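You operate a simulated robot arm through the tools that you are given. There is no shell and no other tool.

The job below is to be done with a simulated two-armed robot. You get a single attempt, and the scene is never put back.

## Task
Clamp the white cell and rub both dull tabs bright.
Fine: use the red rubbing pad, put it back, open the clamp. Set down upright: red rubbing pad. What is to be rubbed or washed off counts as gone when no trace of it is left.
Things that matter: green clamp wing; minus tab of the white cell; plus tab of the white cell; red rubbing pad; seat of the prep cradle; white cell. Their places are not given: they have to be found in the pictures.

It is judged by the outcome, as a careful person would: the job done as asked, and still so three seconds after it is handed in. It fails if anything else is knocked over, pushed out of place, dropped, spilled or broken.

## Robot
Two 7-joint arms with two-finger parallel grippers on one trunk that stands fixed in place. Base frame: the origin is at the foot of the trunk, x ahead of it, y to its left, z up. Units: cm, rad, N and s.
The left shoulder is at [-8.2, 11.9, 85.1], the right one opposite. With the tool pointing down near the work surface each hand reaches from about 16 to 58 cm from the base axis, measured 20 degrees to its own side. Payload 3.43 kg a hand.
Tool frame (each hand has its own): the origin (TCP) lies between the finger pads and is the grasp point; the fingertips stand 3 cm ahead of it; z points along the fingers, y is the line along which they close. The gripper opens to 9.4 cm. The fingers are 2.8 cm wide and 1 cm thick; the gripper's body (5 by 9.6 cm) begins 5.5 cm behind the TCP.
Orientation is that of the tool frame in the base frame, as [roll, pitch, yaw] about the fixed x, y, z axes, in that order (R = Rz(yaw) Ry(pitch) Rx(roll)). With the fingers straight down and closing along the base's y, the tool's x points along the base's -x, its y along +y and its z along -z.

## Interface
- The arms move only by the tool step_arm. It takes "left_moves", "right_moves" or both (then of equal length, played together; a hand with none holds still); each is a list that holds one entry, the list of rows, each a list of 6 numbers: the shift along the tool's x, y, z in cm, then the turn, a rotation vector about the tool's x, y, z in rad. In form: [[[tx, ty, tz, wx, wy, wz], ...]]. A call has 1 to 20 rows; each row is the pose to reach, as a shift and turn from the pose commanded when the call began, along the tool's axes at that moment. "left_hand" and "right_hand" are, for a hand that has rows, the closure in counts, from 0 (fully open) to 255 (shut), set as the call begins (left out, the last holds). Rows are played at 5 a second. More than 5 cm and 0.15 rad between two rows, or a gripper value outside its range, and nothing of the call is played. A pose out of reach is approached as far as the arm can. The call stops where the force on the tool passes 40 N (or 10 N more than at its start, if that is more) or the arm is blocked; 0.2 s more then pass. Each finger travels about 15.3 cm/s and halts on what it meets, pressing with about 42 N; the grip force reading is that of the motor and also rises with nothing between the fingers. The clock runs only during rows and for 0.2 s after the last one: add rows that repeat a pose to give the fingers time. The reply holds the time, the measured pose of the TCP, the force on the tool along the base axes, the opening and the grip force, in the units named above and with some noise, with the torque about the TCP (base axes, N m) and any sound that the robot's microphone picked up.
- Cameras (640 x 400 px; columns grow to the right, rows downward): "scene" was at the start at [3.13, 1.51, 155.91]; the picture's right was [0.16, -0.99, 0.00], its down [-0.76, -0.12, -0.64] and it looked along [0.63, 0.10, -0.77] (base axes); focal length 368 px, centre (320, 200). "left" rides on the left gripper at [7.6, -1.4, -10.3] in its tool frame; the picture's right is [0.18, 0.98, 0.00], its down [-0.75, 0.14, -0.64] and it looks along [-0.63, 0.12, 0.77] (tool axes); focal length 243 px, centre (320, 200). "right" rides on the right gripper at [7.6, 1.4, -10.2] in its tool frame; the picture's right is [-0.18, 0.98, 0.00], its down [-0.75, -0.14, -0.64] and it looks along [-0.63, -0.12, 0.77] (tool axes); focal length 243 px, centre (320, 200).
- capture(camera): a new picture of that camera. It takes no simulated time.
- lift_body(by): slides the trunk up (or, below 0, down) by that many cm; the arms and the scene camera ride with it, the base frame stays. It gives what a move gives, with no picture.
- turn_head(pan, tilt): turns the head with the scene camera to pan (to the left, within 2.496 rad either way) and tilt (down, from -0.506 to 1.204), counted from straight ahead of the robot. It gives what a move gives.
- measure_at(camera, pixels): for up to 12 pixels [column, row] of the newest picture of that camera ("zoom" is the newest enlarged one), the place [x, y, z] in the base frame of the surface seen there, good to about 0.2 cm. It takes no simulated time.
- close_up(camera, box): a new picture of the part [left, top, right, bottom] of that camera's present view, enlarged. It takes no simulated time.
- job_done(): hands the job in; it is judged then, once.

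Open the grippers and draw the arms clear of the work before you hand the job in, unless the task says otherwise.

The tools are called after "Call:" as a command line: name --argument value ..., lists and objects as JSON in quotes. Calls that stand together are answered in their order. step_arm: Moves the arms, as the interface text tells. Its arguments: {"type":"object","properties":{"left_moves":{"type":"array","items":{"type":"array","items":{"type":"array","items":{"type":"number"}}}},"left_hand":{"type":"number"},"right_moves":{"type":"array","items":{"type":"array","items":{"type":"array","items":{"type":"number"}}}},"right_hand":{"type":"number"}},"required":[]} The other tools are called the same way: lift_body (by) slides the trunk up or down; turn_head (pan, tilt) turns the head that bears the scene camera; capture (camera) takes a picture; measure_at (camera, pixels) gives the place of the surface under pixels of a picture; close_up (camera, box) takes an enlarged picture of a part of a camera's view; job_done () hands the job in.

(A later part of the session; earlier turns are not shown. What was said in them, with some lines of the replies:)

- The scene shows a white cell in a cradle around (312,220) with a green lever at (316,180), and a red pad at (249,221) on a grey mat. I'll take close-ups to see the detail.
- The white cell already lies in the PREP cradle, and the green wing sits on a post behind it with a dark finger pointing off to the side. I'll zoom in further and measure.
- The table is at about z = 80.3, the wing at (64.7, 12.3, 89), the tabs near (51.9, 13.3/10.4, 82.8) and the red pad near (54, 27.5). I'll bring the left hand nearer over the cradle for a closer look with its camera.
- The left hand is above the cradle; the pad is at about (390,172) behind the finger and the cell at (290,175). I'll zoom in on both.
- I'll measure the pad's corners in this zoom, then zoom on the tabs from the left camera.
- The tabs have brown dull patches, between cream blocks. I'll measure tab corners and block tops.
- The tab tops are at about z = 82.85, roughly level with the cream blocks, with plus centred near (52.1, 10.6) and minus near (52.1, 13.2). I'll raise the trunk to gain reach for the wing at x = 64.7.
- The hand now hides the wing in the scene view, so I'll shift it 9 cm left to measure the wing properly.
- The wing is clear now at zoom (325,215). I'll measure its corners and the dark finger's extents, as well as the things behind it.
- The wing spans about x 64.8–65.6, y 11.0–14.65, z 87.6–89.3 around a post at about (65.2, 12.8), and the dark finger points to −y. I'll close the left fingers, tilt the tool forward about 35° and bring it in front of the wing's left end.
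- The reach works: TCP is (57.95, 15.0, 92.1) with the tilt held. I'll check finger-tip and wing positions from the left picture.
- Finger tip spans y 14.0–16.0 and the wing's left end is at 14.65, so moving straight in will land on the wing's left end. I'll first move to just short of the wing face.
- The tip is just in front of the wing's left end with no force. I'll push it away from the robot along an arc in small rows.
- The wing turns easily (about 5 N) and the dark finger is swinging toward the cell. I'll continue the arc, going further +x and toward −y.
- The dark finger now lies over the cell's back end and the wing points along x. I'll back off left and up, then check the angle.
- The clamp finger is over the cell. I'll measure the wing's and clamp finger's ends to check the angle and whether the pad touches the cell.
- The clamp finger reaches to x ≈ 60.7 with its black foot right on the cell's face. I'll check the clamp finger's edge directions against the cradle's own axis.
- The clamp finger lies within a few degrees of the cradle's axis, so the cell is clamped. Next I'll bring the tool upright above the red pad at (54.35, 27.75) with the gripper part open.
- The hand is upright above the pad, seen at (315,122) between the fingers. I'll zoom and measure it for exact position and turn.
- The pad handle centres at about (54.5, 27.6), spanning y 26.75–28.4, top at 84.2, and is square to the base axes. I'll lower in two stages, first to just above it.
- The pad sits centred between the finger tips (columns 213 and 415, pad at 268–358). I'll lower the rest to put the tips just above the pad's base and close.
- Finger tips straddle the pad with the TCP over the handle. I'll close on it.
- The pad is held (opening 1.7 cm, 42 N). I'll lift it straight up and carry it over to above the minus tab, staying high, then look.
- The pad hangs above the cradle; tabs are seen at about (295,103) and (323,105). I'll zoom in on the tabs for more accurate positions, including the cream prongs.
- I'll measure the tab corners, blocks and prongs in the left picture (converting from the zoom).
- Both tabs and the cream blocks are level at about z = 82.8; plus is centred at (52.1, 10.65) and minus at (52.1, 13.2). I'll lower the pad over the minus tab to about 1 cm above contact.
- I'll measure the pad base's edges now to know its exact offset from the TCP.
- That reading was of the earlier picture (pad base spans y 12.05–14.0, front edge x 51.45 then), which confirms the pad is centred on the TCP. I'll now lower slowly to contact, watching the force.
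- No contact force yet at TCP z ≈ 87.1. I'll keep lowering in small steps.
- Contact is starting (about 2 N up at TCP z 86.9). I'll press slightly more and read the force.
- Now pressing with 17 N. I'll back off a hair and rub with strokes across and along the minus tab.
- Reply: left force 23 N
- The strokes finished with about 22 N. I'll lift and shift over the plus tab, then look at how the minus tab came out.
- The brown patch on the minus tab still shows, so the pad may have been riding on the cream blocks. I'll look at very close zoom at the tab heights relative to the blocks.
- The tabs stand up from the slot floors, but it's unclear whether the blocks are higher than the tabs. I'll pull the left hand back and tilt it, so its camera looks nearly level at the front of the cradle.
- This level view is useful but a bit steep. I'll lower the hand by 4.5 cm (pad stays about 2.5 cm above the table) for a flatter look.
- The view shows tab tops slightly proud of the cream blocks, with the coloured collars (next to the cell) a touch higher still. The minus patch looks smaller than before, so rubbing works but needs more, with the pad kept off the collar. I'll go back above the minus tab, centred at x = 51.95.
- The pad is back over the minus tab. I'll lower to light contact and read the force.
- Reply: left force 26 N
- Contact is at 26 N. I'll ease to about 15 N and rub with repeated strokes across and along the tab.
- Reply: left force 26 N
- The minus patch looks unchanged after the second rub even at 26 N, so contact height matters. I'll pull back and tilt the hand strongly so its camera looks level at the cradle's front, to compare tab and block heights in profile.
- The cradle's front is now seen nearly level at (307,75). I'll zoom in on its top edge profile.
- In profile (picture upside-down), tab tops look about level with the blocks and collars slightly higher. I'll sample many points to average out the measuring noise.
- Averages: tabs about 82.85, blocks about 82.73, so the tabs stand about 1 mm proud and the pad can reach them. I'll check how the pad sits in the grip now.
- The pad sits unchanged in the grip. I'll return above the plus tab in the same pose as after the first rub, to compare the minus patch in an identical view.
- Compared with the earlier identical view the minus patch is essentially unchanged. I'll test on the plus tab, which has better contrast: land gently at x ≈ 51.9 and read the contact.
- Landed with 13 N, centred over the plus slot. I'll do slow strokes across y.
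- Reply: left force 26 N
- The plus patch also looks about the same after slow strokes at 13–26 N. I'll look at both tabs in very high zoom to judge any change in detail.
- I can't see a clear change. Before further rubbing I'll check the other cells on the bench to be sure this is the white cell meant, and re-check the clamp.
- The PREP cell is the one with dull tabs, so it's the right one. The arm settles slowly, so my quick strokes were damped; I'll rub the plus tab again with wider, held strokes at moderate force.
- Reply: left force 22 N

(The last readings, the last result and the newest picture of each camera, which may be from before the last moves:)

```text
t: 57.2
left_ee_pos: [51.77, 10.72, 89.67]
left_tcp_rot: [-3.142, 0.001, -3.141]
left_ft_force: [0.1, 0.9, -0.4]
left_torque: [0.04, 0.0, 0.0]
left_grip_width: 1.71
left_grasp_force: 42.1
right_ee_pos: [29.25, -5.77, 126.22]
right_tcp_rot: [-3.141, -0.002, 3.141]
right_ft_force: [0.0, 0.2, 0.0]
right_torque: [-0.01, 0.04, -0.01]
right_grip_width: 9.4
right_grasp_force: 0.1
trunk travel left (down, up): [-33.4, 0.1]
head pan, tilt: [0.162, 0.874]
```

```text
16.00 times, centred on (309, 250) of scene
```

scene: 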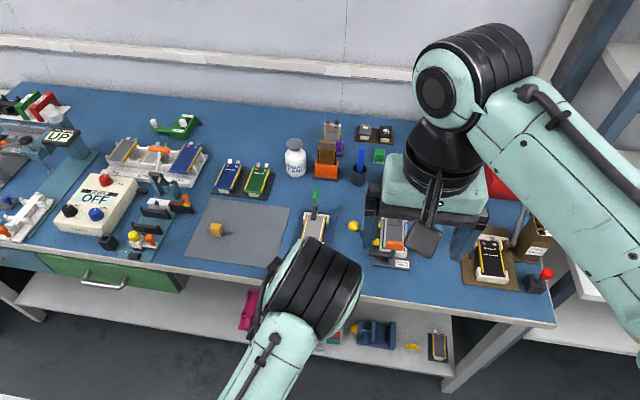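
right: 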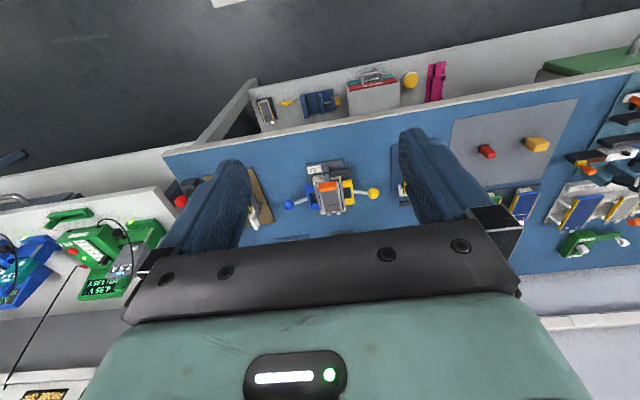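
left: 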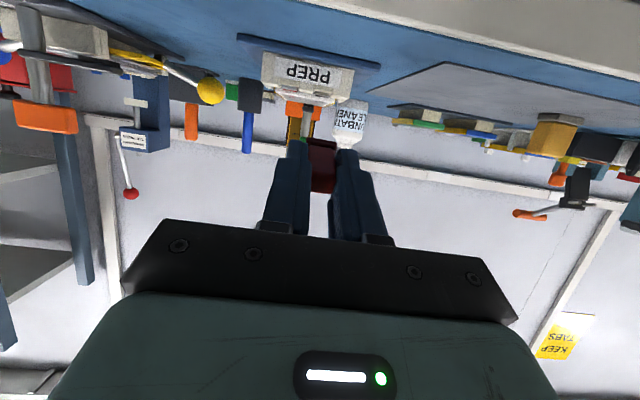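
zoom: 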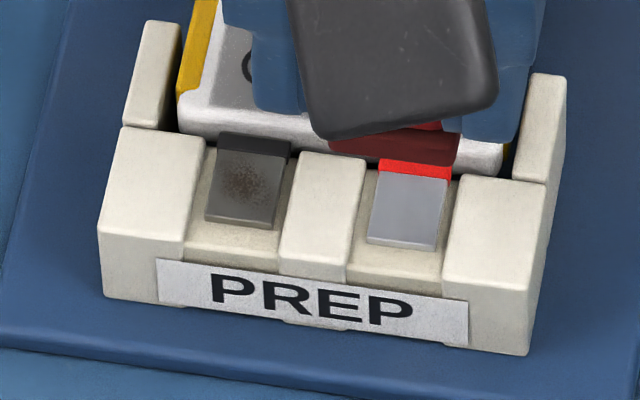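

The plus tab is now clean and bright. I'll do exactly the same on the minus tab, 2.55 cm to the left.

Call:
step_arm --left_moves '[[[0, 1.3, 0, 0, 0, 0], [0, 2.55, 0, 0, 0, 0], [0, 2.55, 0, 0, 0, 0], [0, 2.55, 1.0, 0, 0, 0], [0, 2.55, 2.0, 0, 0, 0], [0, 2.55, 2.0, 0, 0, 0]]]'

Call:
step_arm --left_moves '[[[0, 0, 0.5, 0, 0, 0], [0, 0, 0.72, 0, 0, 0], [0, 0, 0.74, 0, 0, 0], [0, 0, 0.74, 0, 0, 0], [0, 0.6, 0.74, 0, 0, 0], [0, 0.6, 0.74, 0, 0, 0], [0, -0.7, 0.74, 0, 0, 0], [0, -0.7, 0.74, 0, 0, 0], [0, 0.6, 0.74, 0, 0, 0], [0, 0.6, 0.74, 0, 0, 0], [0, -0.7, 0.74, 0, 0, 0], [0, -0.7, 0.74, 0, 0, 0], [0, 0.6, 0.74, 0, 0, 0], [0, 0.6, 0.74, 0, 0, 0], [0, -0.7, 0.74, 0, 0, 0], [0, -0.7, 0.74, 0, 0, 0], [0, 0.6, 0.74, 0, 0, 0], [0, 0.6, 0.74, 0, 0, 0], [0, 0, 0.74, 0, 0, 0], [0, 0, 0.74, 0, 0, 0]]]'

Call:
step_arm --left_moves '[[[0.2, 0, 0, 0, 0, 0], [0.35, 0, 0, 0, 0, 0], [0.35, 0, 0, 0, 0, 0], [-0.1, 0, 0, 0, 0, 0], [-0.15, 0, 0, 0, 0, 0], [0.35, 0, 0, 0, 0, 0], [0.35, 0, 0, 0, 0, 0], [-0.15, 0, 0, 0, 0, 0], [-0.15, 0, 0, 0, 0, 0], [0.35, 0, 0, 0, 0, 0], [0.35, 0, 0, 0, 0, 0], [-0.15, 0, 0, 0, 0, 0], [-0.15, 0, 0, 0, 0, 0], [0, 0.6, 0, 0, 0, 0], [0, 0.6, 0, 0, 0, 0], [0, -0.7, 0, 0, 0, 0], [0, -0.7, 0, 0, 0, 0], [0, 0.6, 0, 0, 0, 0], [0, 0.6, 0, 0, 0, 0], [0, 0, 0, 0, 0, 0]]]'

Call:
step_arm --left_moves '[[[0, 0, -1.0, 0, 0, 0], [0, 0, -2.74, 0, 0, 0], [0, -1.5, -2.74, 0, 0, 0], [0, -2.6, -2.74, 0, 0, 0], [0, -2.6, -2.74, 0, 0, 0]]]'

Call:
close_up --camera "left" --box '[332, 118, 362, 148]'

Call:
close_up --camera "scene" --box '[300, 244, 318, 256]'

```text
t: 58.6
left_ee_pos: [52.01, 13.25, 87.73]
left_tcp_rot: [3.141, -0.001, 3.14]
left_ft_force: [0.2, 0.4, -0.6]
left_torque: [0.01, -0.01, -0.01]
left_grip_width: 1.69
left_grasp_force: 41.8
right_ee_pos: [29.2, -5.82, 126.3]
right_tcp_rot: [-3.14, 0.0, 3.141]
right_ft_force: [0.1, -0.1, -0.2]
right_torque: [0.0, -0.03, 0.01]
right_grip_width: 9.4
right_grasp_force: 0.0
trunk travel left (down, up): [-33.4, 0.1]
head pan, tilt: [0.162, 0.874]
```

```text
t: 62.8
left_ee_pos: [51.9, 13.25, 87.12]
left_tcp_rot: [3.14, 0.002, 3.141]
left_ft_force: [-0.3, 4.0, 5.8]
left_torque: [0.13, -0.03, -0.01]
left_grip_width: 1.69
left_grasp_force: 42.4
right_ee_pos: [29.1, -5.87, 126.34]
right_tcp_rot: [-3.141, 0.0, -3.141]
right_ft_force: [-0.8, -0.4, -0.1]
right_torque: [0.04, 0.02, -0.02]
right_grip_width: 9.4
right_grasp_force: 0.1
trunk travel left (down, up): [-33.4, 0.1]
head pan, tilt: [0.162, 0.874]
```

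```text
t: 67.0
left_ee_pos: [51.84, 13.22, 87.1]
left_tcp_rot: [3.141, 0.0, 3.141]
left_ft_force: [0.5, 1.2, 1.1]
left_torque: [0.06, -0.03, -0.02]
left_grip_width: 1.69
left_grasp_force: 41.6
right_ee_pos: [29.06, -5.79, 126.18]
right_tcp_rot: [-3.141, 0.0, 3.141]
right_ft_force: [-1.4, 0.3, -0.9]
right_torque: [0.03, 0.0, 0.02]
right_grip_width: 9.38
right_grasp_force: 0.1
trunk travel left (down, up): [-33.4, 0.1]
head pan, tilt: [0.162, 0.874]
```

```text
t: 68.2
left_ee_pos: [51.73, 10.67, 89.73]
left_tcp_rot: [-3.141, 0.0, -3.141]
left_ft_force: [0.0, 0.0, 0.3]
left_torque: [0.0, -0.01, 0.04]
left_grip_width: 1.69
left_grasp_force: 42.0
right_ee_pos: [29.17, -5.83, 126.18]
right_tcp_rot: [-3.141, 0.002, 3.141]
right_ft_force: [-0.5, -0.1, 0.5]
right_torque: [-0.01, 0.0, -0.01]
right_grip_width: 9.39
right_grasp_force: 0.0
trunk travel left (down, up): [-33.4, 0.1]
head pan, tilt: [0.162, 0.874]
```

```text
13.33 times, centred on (347, 133) of left
```

zoom: 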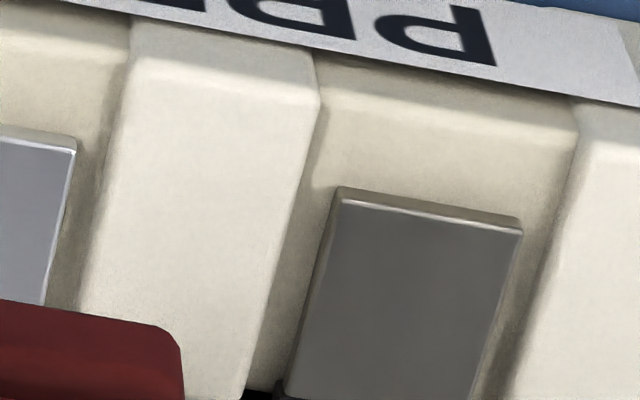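

```text
16.00 times, centred on (309, 250) of scene
```

zoom: 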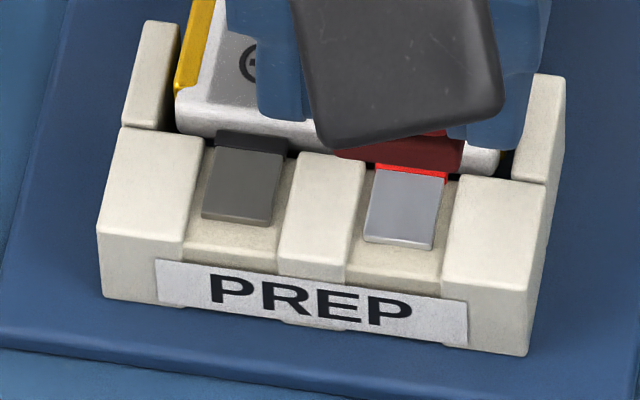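

Both tabs now look clean. I'll lift, carry the pad back above its spot on the mat, and inspect both tabs unobstructed.

Call:
step_arm --left_moves '[[[0, 0, -2.5, 0, 0, 0], [0, 0, -5.2, 0, 0, 0], [-0.6, 4.2, -5.2, 0, 0, 0], [-1.2, 8.4, -5.2, 0, 0, 0], [-1.8, 12.6, -5.2, 0, 0, 0], [-2.58, 16.92, -5.2, 0, 0, 0], [-2.58, 16.92, -5.2, 0, 0, 0], [-2.58, 16.92, -5.2, 0, 0, 0]]]'

Call:
close_up --camera "scene" --box '[296, 238, 326, 258]'

Call:
capture --camera "left"

```text
t: 70.0
left_ee_pos: [54.7, 27.73, 94.71]
left_tcp_rot: [3.141, 0.001, 3.142]
left_ft_force: [0.0, 0.0, -0.9]
left_torque: [0.03, -0.03, 0.0]
left_grip_width: 1.7
left_grasp_force: 41.7
right_ee_pos: [29.15, -5.72, 126.21]
right_tcp_rot: [3.142, 0.0, -3.141]
right_ft_force: [-0.1, -0.5, -1.2]
right_torque: [0.04, 0.03, -0.01]
right_grip_width: 9.39
right_grasp_force: 0.1
trunk travel left (down, up): [-33.4, 0.1]
head pan, tilt: [0.162, 0.874]
```

```text
16.00 times, centred on (311, 248) of scene
```

zoom: 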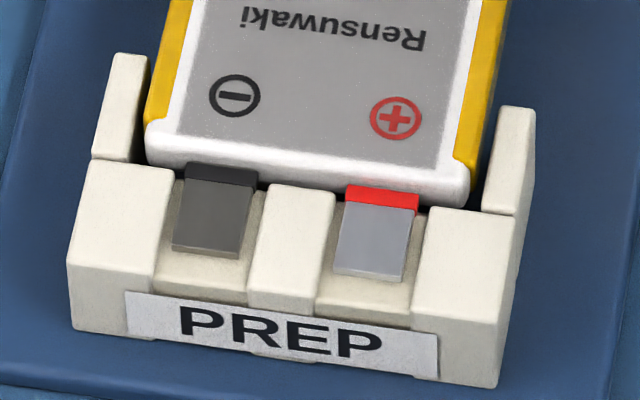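

```text
taken
```

left: 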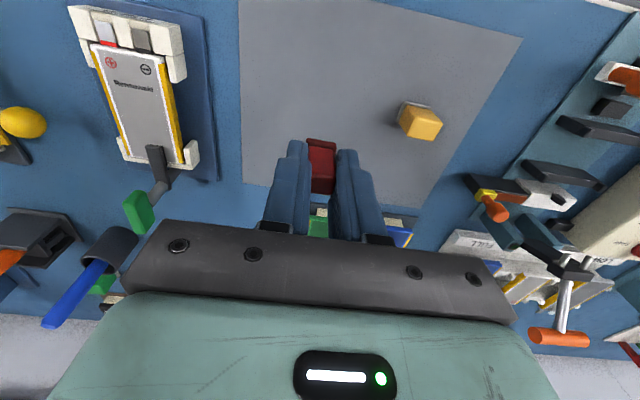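

No trace remains on either tab. I'll lower the pad to its original place, watching for contact.

Call:
step_arm --left_moves '[[[0, 0, 4, 0, 0, 0], [0, 0, 7.5, 0, 0, 0], [0, 0, 9.6, 0, 0, 0], [0, 0, 10.2, 0, 0, 0], [0, 0, 10.45, 0, 0, 0], [0, 0, 10.5, 0, 0, 0], [0, 0, 10.5, 0, 0, 0], [0, 0, 10.5, 0, 0, 0]]]'

Call:
close_up --camera "scene" --box '[220, 205, 290, 255]'

```text
t: 71.8
left_ee_pos: [54.73, 27.81, 84.53]
left_tcp_rot: [-3.141, 0.004, 3.141]
left_ft_force: [5.7, 1.7, 11.1]
left_torque: [0.04, -0.19, 0.0]
left_grip_width: 1.68
left_grasp_force: 41.9
right_ee_pos: [29.32, -5.79, 126.3]
right_tcp_rot: [3.14, 0.0, -3.142]
right_ft_force: [-1.0, 0.1, 0.6]
right_torque: [-0.01, 0.04, -0.01]
right_grip_width: 9.38
right_grasp_force: 0.2
trunk travel left (down, up): [-33.4, 0.1]
head pan, tilt: [0.162, 0.874]
```

```text
8.00 times, centred on (255, 230) of scene
```

zoom: 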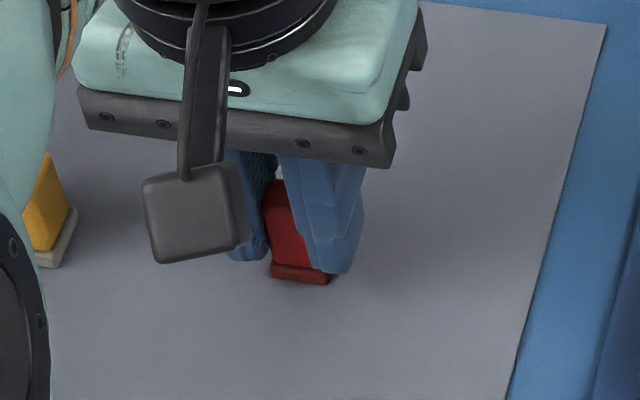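

The pad is on the mat (11 N). I'll ease off the pressure slightly and open the fingers to release it.

Call:
step_arm --left_moves '[[[0, 0, -0.06, 0, 0, 0], [0, 0, -0.07, 0, 0, 0], [0, 0, -0.07, 0, 0, 0]]]'

Call:
step_arm --left_moves '[[[0, 0, 0, 0, 0, 0], [0, 0, 0, 0, 0, 0], [0, 0, 0, 0, 0, 0]]]' --left_hand 146

Call:
close_up --camera "left" --box '[240, 90, 400, 210]'

```text
t: 72.6
left_ee_pos: [54.46, 27.65, 84.43]
left_tcp_rot: [3.141, -0.001, 3.141]
left_ft_force: [2.7, 1.0, 5.0]
left_torque: [0.05, -0.11, -0.01]
left_grip_width: 1.68
left_grasp_force: 42.1
right_ee_pos: [29.27, -5.81, 126.2]
right_tcp_rot: [-3.142, 0.0, -3.141]
right_ft_force: [0.1, 0.5, 0.3]
right_torque: [-0.02, -0.01, 0.0]
right_grip_width: 9.4
right_grasp_force: 0.1
trunk travel left (down, up): [-33.4, 0.1]
head pan, tilt: [0.162, 0.874]
```

```text
t: 73.4
left_ee_pos: [54.6, 27.58, 84.53]
left_tcp_rot: [-3.141, 0.0, 3.141]
left_ft_force: [-0.4, 0.6, -0.9]
left_torque: [0.0, -0.01, 0.0]
left_grip_width: 4.02
left_grasp_force: 0.1
right_ee_pos: [29.13, -5.77, 126.32]
right_tcp_rot: [-3.141, 0.001, -3.141]
right_ft_force: [-1.1, 0.6, 0.2]
right_torque: [0.02, -0.01, -0.02]
right_grip_width: 9.4
right_grasp_force: 0.1
trunk travel left (down, up): [-33.4, 0.1]
head pan, tilt: [0.162, 0.874]
```

```text
3.33 times, centred on (320, 150) of left
```

zoom: 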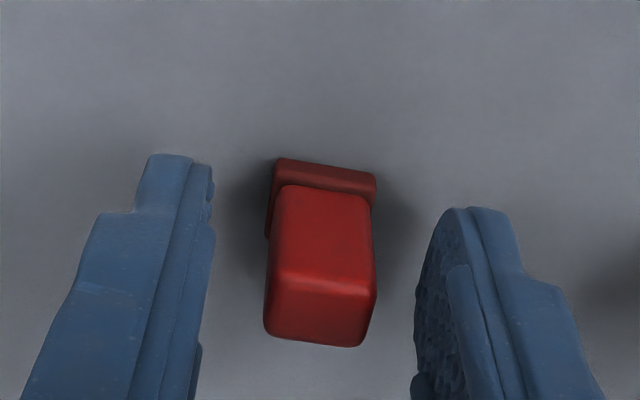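

The pad stands upright on its spot, released. I'll raise the hand straight up and check the pad.

Call:
step_arm --left_moves '[[[0, 0, -2, 0, 0, 0], [0, 0, -6, 0, 0, 0], [0, 0, -10.5, 0, 0, 0], [0, 0, -12.5, 0, 0, 0], [0, 0, -12.5, 0, 0, 0]]]'

Call:
close_up --camera "scene" --box '[220, 205, 290, 255]'

Call:
close_up --camera "scene" --box '[285, 180, 355, 225]'

```text
t: 74.6
left_ee_pos: [54.45, 27.78, 97.23]
left_tcp_rot: [3.141, 0.001, -3.141]
left_ft_force: [0.5, 0.3, 0.1]
left_torque: [-0.02, 0.01, -0.01]
left_grip_width: 4.01
left_grasp_force: 0.2
right_ee_pos: [29.16, -5.77, 126.32]
right_tcp_rot: [3.141, 0.0, 3.141]
right_ft_force: [-0.3, 0.2, 0.1]
right_torque: [0.01, 0.01, 0.0]
right_grip_width: 9.4
right_grasp_force: 0.0
trunk travel left (down, up): [-33.4, 0.1]
head pan, tilt: [0.162, 0.874]
```

```text
8.00 times, centred on (255, 230) of scene
```

zoom: 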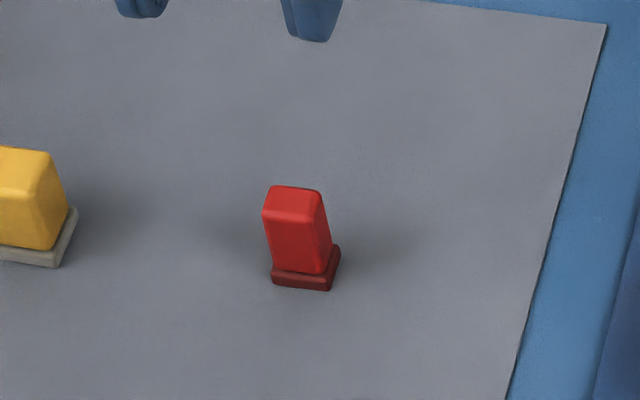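

```text
8.89 times, centred on (320, 202) of scene
```

zoom: 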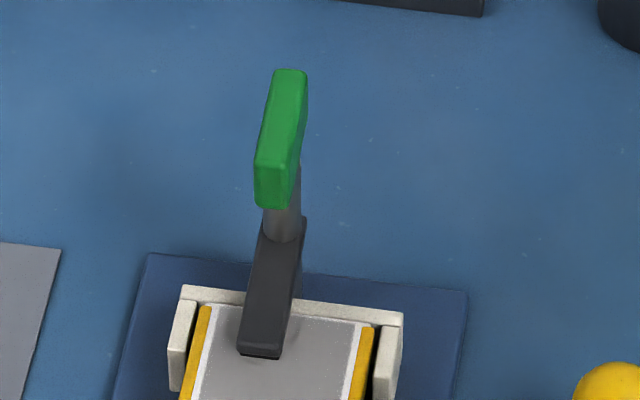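

The pad stands upright in its place and the clamp is still closed. I'll close the fingers and bring the tilted tool to the left of the wing's near end to turn it back.

Call:
step_arm --left_moves '[[[-0.7, -2.1, 0.4, 0, -0.12, 0], [-1.4, -4.2, 0.8, 0, -0.24, 0], [-2.1, -6.3, 1.2, 0, -0.36, 0], [-2.8, -8.5, 1.6, 0, -0.48, 0], [-3.5, -10.6, 2.0, 0, -0.61, 0], [-3.5, -10.6, 2.0, 0, -0.61, 0], [-3.5, -10.6, 2.0, 0, -0.61, 0]]]' --left_hand 255

Call:
close_up --camera "left" --box '[200, 90, 390, 210]'

```text
t: 76.2
left_ee_pos: [57.77, 17.13, 94.96]
left_tcp_rot: [3.141, 0.61, 3.14]
left_ft_force: [-0.4, -0.8, 0.8]
left_torque: [0.01, -0.01, -0.04]
left_grip_width: 0.01
left_grasp_force: 32.8
right_ee_pos: [29.23, -5.81, 126.29]
right_tcp_rot: [3.141, 0.0, 3.141]
right_ft_force: [0.1, -0.4, -0.1]
right_torque: [0.01, -0.03, -0.02]
right_grip_width: 9.41
right_grasp_force: 0.0
trunk travel left (down, up): [-33.4, 0.1]
head pan, tilt: [0.162, 0.874]
```

```text
3.33 times, centred on (295, 150) of left
```

zoom: 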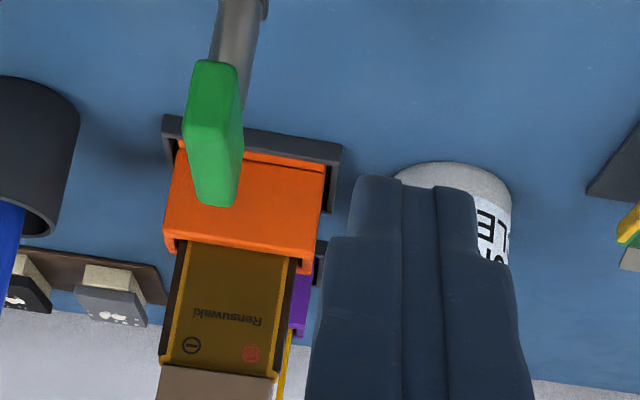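

The wing is to the right of my fingers. I'll come down beside its near end, still 1 cm clear.

Call:
step_arm --left_moves '[[[0.08, -0.6, 2.9, 0, 0, 0], [0.167, -1.2, 5.74, 0, 0, 0], [0.167, -1.2, 5.74, 0, 0, 0], [0.167, -1.2, 5.74, 0, 0, 0]]]'

Call:
close_up --camera "left" --box '[230, 90, 390, 190]'

Call:
close_up --camera "scene" --box '[275, 180, 345, 225]'

```text
t: 77.2
left_ee_pos: [61.01, 15.62, 90.33]
left_tcp_rot: [3.14, 0.61, 3.141]
left_ft_force: [0.7, 0.3, -0.2]
left_torque: [0.01, -0.01, -0.01]
left_grip_width: 0.02
left_grasp_force: 32.7
right_ee_pos: [29.18, -5.71, 126.36]
right_tcp_rot: [-3.139, -0.001, -3.141]
right_ft_force: [-0.1, -0.3, -0.6]
right_torque: [-0.01, 0.02, -0.02]
right_grip_width: 9.39
right_grasp_force: 0.1
trunk travel left (down, up): [-33.4, 0.1]
head pan, tilt: [0.162, 0.874]
```

```text
4.00 times, centred on (310, 140) of left
```

zoom: 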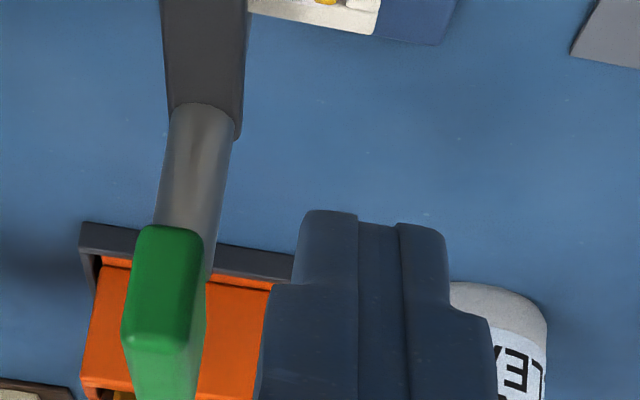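

```text
8.89 times, centred on (310, 202) of scene
```

zoom: 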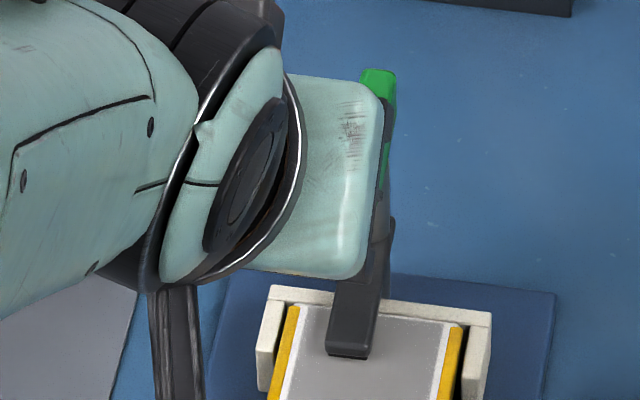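

I'm left of the wing's near end. I'll push it to the right (−y) along the arc, half way first.

Call:
step_arm --left_moves '[[[0, -0.7, 0, 0, 0, 0], [0, -1.2, 0, 0, 0, 0], [0, -1.5, 0, 0, 0, 0], [0, -1.75, 0, 0, 0, 0], [0, -1.92, 0, 0, 0, 0], [0, -2.1, 0, 0, 0, 0], [0, -2.25, 0, 0, 0, 0], [-0.05, -2.46, 0.034, 0, 0, 0], [-0.115, -2.66, 0.08, 0, 0, 0], [-0.115, -2.66, 0.08, 0, 0, 0]]]'

Call:
close_up --camera "left" --box '[230, 90, 390, 190]'

Call:
close_up --camera "scene" --box '[275, 180, 345, 225]'

```text
t: 79.4
left_ee_pos: [61.19, 13.02, 90.2]
left_tcp_rot: [-3.141, 0.611, 3.141]
left_ft_force: [-3.2, 0.9, 1.5]
left_torque: [0.01, 0.08, -0.03]
left_grip_width: 0.0
left_grasp_force: 32.8
right_ee_pos: [29.11, -5.77, 126.29]
right_tcp_rot: [3.141, -0.001, -3.14]
right_ft_force: [0.4, 0.2, -0.1]
right_torque: [-0.02, 0.04, -0.01]
right_grip_width: 9.4
right_grasp_force: 0.0
trunk travel left (down, up): [-33.4, 0.1]
head pan, tilt: [0.162, 0.874]
```

```text
4.00 times, centred on (310, 140) of left
```

zoom: 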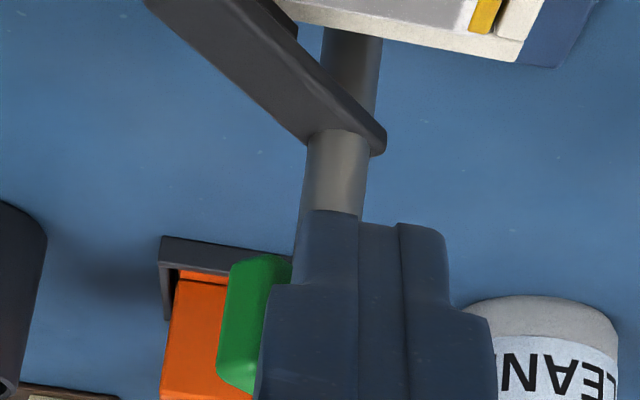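

```text
8.89 times, centred on (310, 202) of scene
```

zoom: 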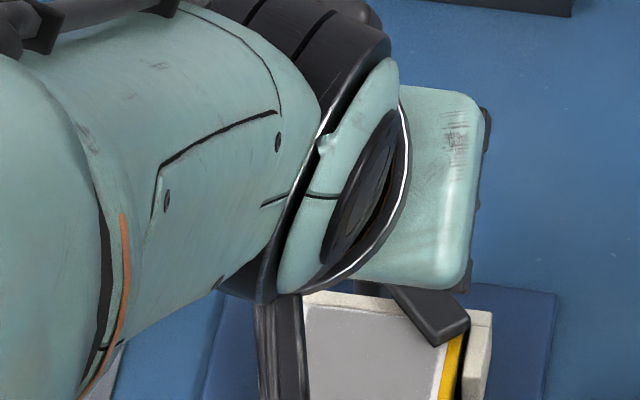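

About halfway open. I'll continue, going right and then away (+x) so the wing ends flush across.

Call:
step_arm --left_moves '[[[-0.123, -0.2, 0.086, 0, 0, 0], [-0.22, -0.4, 0.155, 0, 0, 0], [-0.328, -0.6, 0.229, 0, 0, 0], [-0.41, -0.75, 0.287, 0, 0, 0], [-0.492, -0.9, 0.344, 0, 0, 0], [-0.574, -0.95, 0.4, 0, 0, 0], [-0.656, -0.95, 0.458, 0, 0, 0], [-0.656, -0.95, 0.458, 0, 0, 0]]]'

Call:
close_up --camera "left" --box '[230, 90, 390, 190]'

Call:
close_up --camera "scene" --box '[285, 180, 355, 225]'

```text
t: 81.2
left_ee_pos: [61.93, 12.0, 90.14]
left_tcp_rot: [-3.139, 0.611, 3.141]
left_ft_force: [-6.5, -1.3, 2.6]
left_torque: [-0.01, 0.05, -0.06]
left_grip_width: 0.0
left_grasp_force: 33.0
right_ee_pos: [29.14, -5.81, 126.33]
right_tcp_rot: [3.142, -0.001, 3.141]
right_ft_force: [0.8, 0.3, 0.3]
right_torque: [0.0, 0.03, -0.01]
right_grip_width: 9.41
right_grasp_force: 0.1
trunk travel left (down, up): [-33.4, 0.1]
head pan, tilt: [0.162, 0.874]
```

```text
4.00 times, centred on (310, 140) of left
```

zoom: 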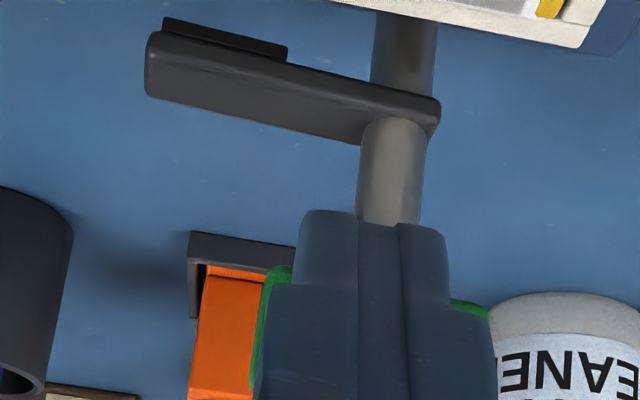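

```text
8.89 times, centred on (320, 202) of scene
```

zoom: 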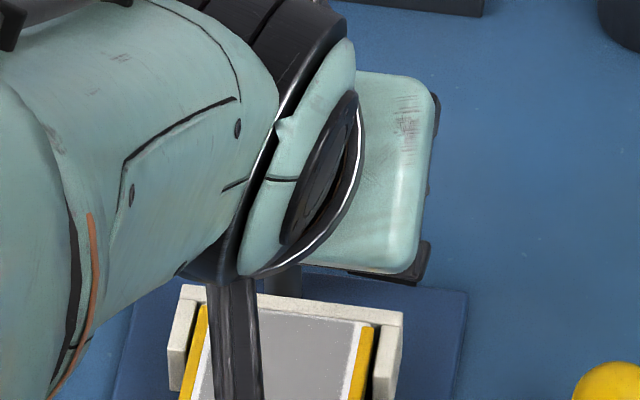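

The dark finger points sideways again, as at the start. I'll retract the hand back and up and look at the result.

Call:
step_arm --left_moves '[[[0.4, 0, -0.3, 0, 0, 0], [0.8, 0, -2.0, 0, 0, 0], [0.8, 0, -6.0, 0, 0, 0], [0.8, 4.0, -9.0, 0, 0, 0], [0.8, 8.5, -10.5, 0, 0, 0], [0.8, 12.5, -11, 0, 0, 0], [0.8, 12.5, -11, 0, 0, 0]]]'

Call:
close_up --camera "scene" --box '[285, 175, 345, 213]'

Call:
capture --camera "scene"

```text
t: 82.8
left_ee_pos: [55.16, 24.61, 98.94]
left_tcp_rot: [-3.141, 0.611, 3.14]
left_ft_force: [1.0, -0.3, 0.0]
left_torque: [0.04, 0.01, 0.01]
left_grip_width: 0.0
left_grasp_force: 33.1
right_ee_pos: [29.13, -5.92, 126.21]
right_tcp_rot: [-3.14, -0.001, -3.141]
right_ft_force: [0.3, -0.2, 0.7]
right_torque: [0.0, -0.03, -0.03]
right_grip_width: 9.42
right_grasp_force: 0.1
trunk travel left (down, up): [-33.4, 0.1]
head pan, tilt: [0.162, 0.874]
```

```text
10.53 times, centred on (315, 194) of scene
```

zoom: 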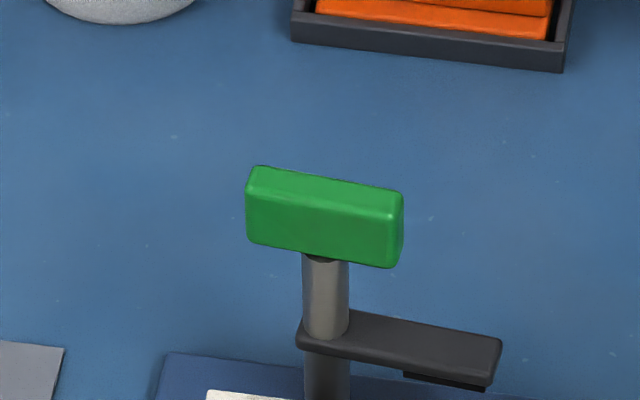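

```text
taken
```

scene: 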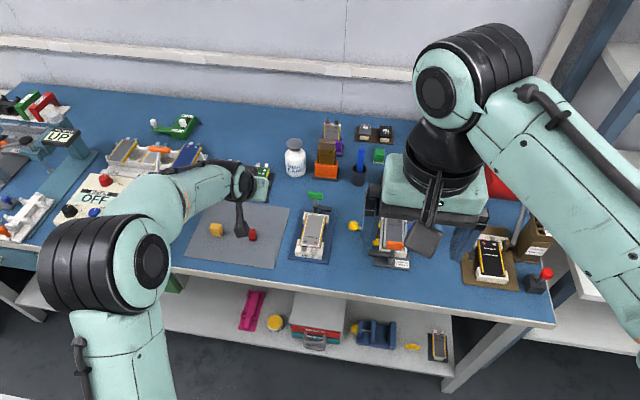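

The wing is back nearly across, but its right end is a few degrees short of where it started (right corner now at zoom row 193 vs 186 before). I'll nudge the right end a little further to match the original open position.

Call:
step_arm --left_moves '[[[0.2, -3.4, 1.3, 0, 0, 0], [0.4, -6.8, 2.6, 0, 0, 0], [0.6, -10.2, 4.0, 0, 0, 0], [0.784, -13.49, 5.26, 0, 0, 0], [0.3, -13.49, 8.0, 0, 0, 0], [-0.155, -13.49, 10.555, 0, 0, 0], [-0.155, -13.49, 10.555, 0, 0, 0], [-0.155, -13.49, 10.555, 0, 0, 0]]]'

Call:
close_up --camera "left" --box '[230, 90, 390, 190]'

```text
t: 84.6
left_ee_pos: [61.28, 11.24, 89.98]
left_tcp_rot: [-3.139, 0.609, 3.141]
left_ft_force: [0.4, -0.1, -0.3]
left_torque: [0.01, 0.02, -0.01]
left_grip_width: 0.0
left_grasp_force: 33.0
right_ee_pos: [29.16, -5.76, 126.29]
right_tcp_rot: [3.141, -0.001, -3.14]
right_ft_force: [0.3, 0.4, -0.3]
right_torque: [-0.02, -0.02, -0.02]
right_grip_width: 9.41
right_grasp_force: 0.2
trunk travel left (down, up): [-33.4, 0.1]
head pan, tilt: [0.162, 0.874]
```

```text
4.00 times, centred on (310, 140) of left
```

zoom: 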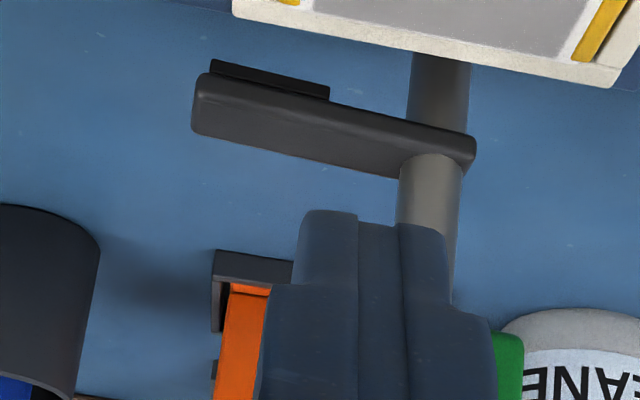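

In front of the wing's right half. I'll push gently away by about 0.95 cm.

Call:
step_arm --left_moves '[[[-0.25, 0, 0.17, 0, 0, 0], [-0.45, 0, 0.31, 0, 0, 0], [-0.6, 0, 0.42, 0, 0, 0], [-0.7, 0, 0.49, 0, 0, 0], [-0.78, 0, 0.544, 0, 0, 0], [-0.78, 0, 0.544, 0, 0, 0], [-0.78, 0, 0.544, 0, 0, 0]]]'

Call:
close_up --camera "left" --box '[230, 90, 390, 190]'

```text
t: 86.2
left_ee_pos: [62.0, 11.11, 90.2]
left_tcp_rot: [3.141, 0.606, 3.141]
left_ft_force: [-14.9, -1.6, -0.4]
left_torque: [-0.22, 0.26, -0.03]
left_grip_width: 0.01
left_grasp_force: 33.4
right_ee_pos: [28.98, -5.92, 126.32]
right_tcp_rot: [-3.14, 0.001, 3.141]
right_ft_force: [0.5, -0.8, 0.2]
right_torque: [0.0, 0.03, 0.04]
right_grip_width: 9.41
right_grasp_force: 0.0
trunk travel left (down, up): [-33.4, 0.1]
head pan, tilt: [0.162, 0.874]
```

```text
4.00 times, centred on (310, 140) of left
```

zoom: 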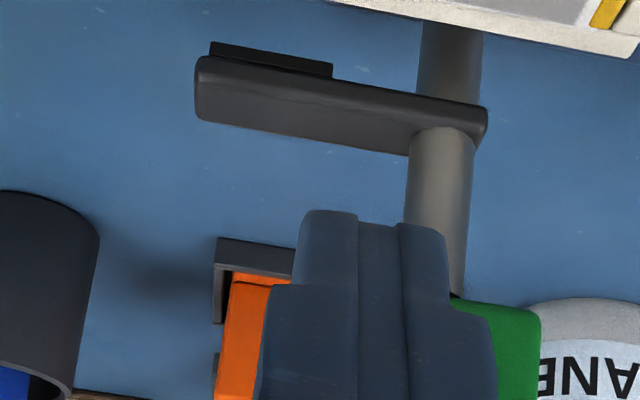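

The resistance rose to 15 N, which suggests the wing is at its open stop. I'll retract and compare with the start picture.

Call:
step_arm --left_moves '[[[0.5, 0, -0.35, 0, 0, 0], [0.8, 0, -2.0, 0, 0, 0], [0.8, 0, -6.0, 0, 0, 0], [0.8, 4.5, -9.0, 0, 0, 0], [0.8, 9.0, -10.5, 0, 0, 0], [0.8, 13.5, -11, 0, 0, 0], [0.8, 13.5, -11, 0, 0, 0]]]'

Call:
close_up --camera "scene" --box '[285, 175, 345, 213]'

Call:
close_up --camera "scene" --box '[270, 160, 370, 260]'

```text
refused: row 4 steps farther than a row can; nothing moved
```

```text
10.53 times, centred on (315, 194) of scene
```

zoom: 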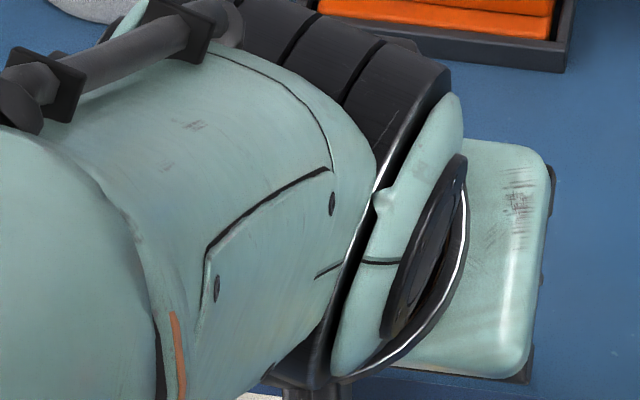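

```text
4.00 times, centred on (320, 210) of scene
```

zoom: 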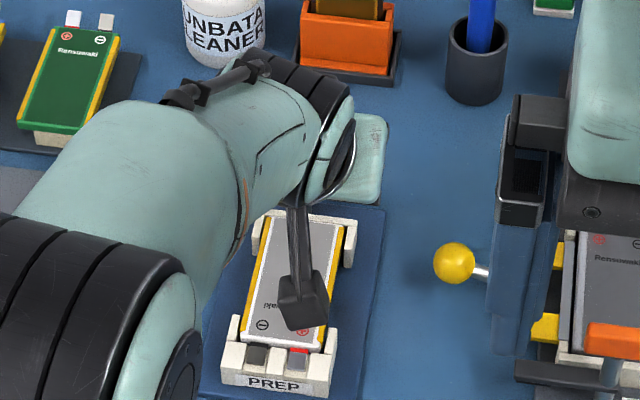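

The retract was refused because row 4 was too long a step; nothing moved. I'll send it again with shorter steps.

Call:
step_arm --left_moves '[[[0.5, 0, -0.35, 0, 0, 0], [0.8, 0, -2.0, 0, 0, 0], [0.8, 0, -6.0, 0, 0, 0], [0.8, 3.0, -8.5, 0, 0, 0], [0.8, 6.5, -10, 0, 0, 0], [0.8, 10.0, -11, 0, 0, 0], [0.8, 13.5, -11, 0, 0, 0], [0.8, 13.5, -11, 0, 0, 0]]]'

Call:
close_up --camera "scene" --box '[285, 175, 345, 213]'

Call:
close_up --camera "scene" --box '[270, 160, 370, 260]'

```text
t: 88.0
left_ee_pos: [55.05, 24.77, 99.03]
left_tcp_rot: [-3.141, 0.612, 3.139]
left_ft_force: [-0.1, 0.2, 0.2]
left_torque: [0.0, -0.02, -0.01]
left_grip_width: 0.0
left_grasp_force: 33.3
right_ee_pos: [29.14, -5.94, 126.31]
right_tcp_rot: [-3.142, 0.001, 3.141]
right_ft_force: [-0.1, 0.3, -0.6]
right_torque: [0.04, -0.02, -0.01]
right_grip_width: 9.41
right_grasp_force: 0.0
trunk travel left (down, up): [-33.4, 0.1]
head pan, tilt: [0.162, 0.874]
```

```text
10.53 times, centred on (315, 194) of scene
```

zoom: 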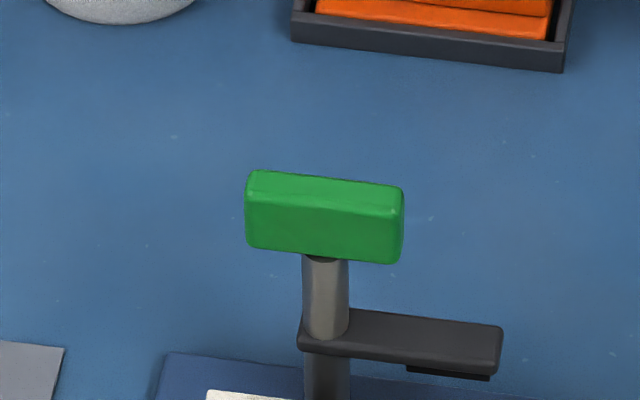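

```text
4.00 times, centred on (320, 210) of scene
```

zoom: 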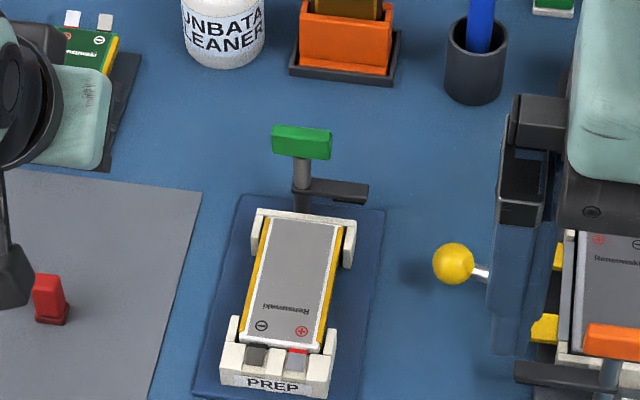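

The wing now matches its original open position exactly, the tabs are clean, and the cell and pad are in place. I'll draw the left arm back, upright and open its gripper.

Call:
step_arm --left_moves '[[[0.91, -0.34, -2.88, 0, 0.122, 0], [1.83, -0.68, -5.77, 0, 0.244, 0], [2.74, -1.02, -8.65, 0, 0.366, 0], [3.66, -1.36, -11.5, 0, 0.488, 0], [4.57, -1.7, -14.42, 0, 0.61, 0], [4.57, -1.7, -14.42, 0, 0.61, 0]]]'

Call:
step_arm --left_moves '[[[3.2, 0, -3.2, 0, 0, 0], [6.4, 0, -6.4, 0, 0, 0], [9.6, 0, -9.6, 0, 0, 0], [12.5, 0, -12.5, 0, 0, 0], [12.5, 0, -12.5, 0, 0, 0], [12.5, 0, -12.5, 0, 0, 0]]]' --left_hand 0

Call:
capture --camera "scene"

Call:
close_up --camera "scene" --box '[296, 238, 326, 258]'

Call:
close_up --camera "scene" --box '[170, 170, 350, 270]'

```text
t: 89.4
left_ee_pos: [43.13, 22.87, 108.01]
left_tcp_rot: [-3.141, -0.001, 3.14]
left_ft_force: [0.3, -0.1, -0.5]
left_torque: [0.01, 0.0, 0.0]
left_grip_width: 0.0
left_grasp_force: 33.1
right_ee_pos: [29.24, -5.77, 126.32]
right_tcp_rot: [3.141, -0.001, -3.141]
right_ft_force: [0.4, -0.3, 0.1]
right_torque: [-0.03, -0.01, -0.02]
right_grip_width: 9.39
right_grasp_force: 0.1
trunk travel left (down, up): [-33.4, 0.1]
head pan, tilt: [0.162, 0.874]
```

```text
t: 90.8
left_ee_pos: [30.84, 23.13, 120.6]
left_tcp_rot: [-3.14, 0.0, 3.14]
left_ft_force: [-0.3, -0.3, -0.4]
left_torque: [0.0, -0.02, 0.03]
left_grip_width: 9.41
left_grasp_force: 0.0
right_ee_pos: [29.19, -5.83, 126.21]
right_tcp_rot: [3.141, -0.001, 3.141]
right_ft_force: [0.7, -0.3, 0.5]
right_torque: [0.01, 0.01, 0.0]
right_grip_width: 9.38
right_grasp_force: 0.0
trunk travel left (down, up): [-33.4, 0.1]
head pan, tilt: [0.162, 0.874]
```

```text
taken
```

scene: 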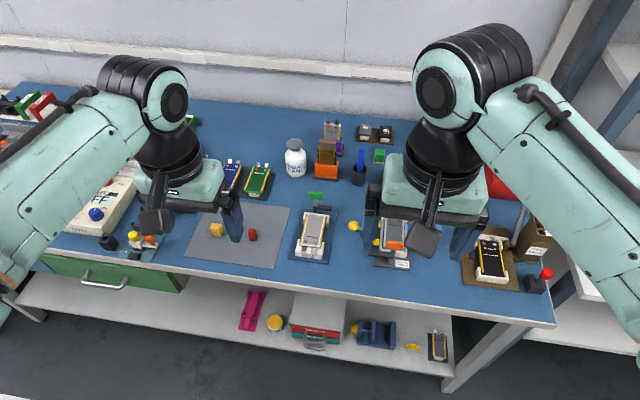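

```text
16.00 times, centred on (311, 248) of scene
```

zoom: 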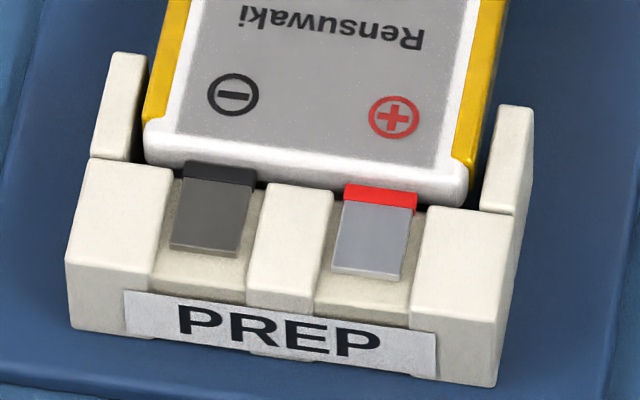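

```text
3.56 times, centred on (260, 220) of scene
```

zoom: 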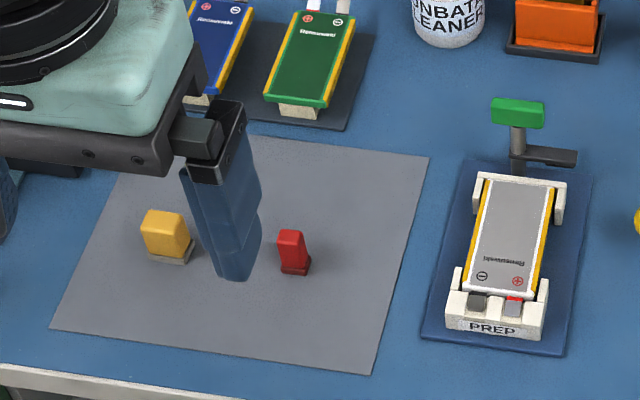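

Both tabs are uniformly clean at (205,215) and (375,240) in the zoom. The pad stands upright on its mat, the clamp is open, the cell sits in its cradle, and both grippers are open and clear. I'll hand the job in.

Call:
job_done

```text
The job is handed in.
```

The job is handed in: both tabs of the white cell are rubbed clean, with no trace of the dull patches visible in the last close-ups.

- **Clamp:** I turned the green wing until its finger lay over the cell. After the rubbing I turned it back; it matches its starting position in the pictures.
- **Rubbing:** I used the red pad. The first few passes barely marked the patches because the strokes were too short and quick. Wider, slower strokes at moderate pressure cleared both tabs.
- **Pad:** It stands upright on the mat where I picked it up, to within a couple of millimetres.
- **Cell and bench:** The cell is still in its cradle, and I saw nothing else moved.
- **Arms:** Both grippers are open and clear of the work. I raised the trunk 5.9 cm for reach and left it there.
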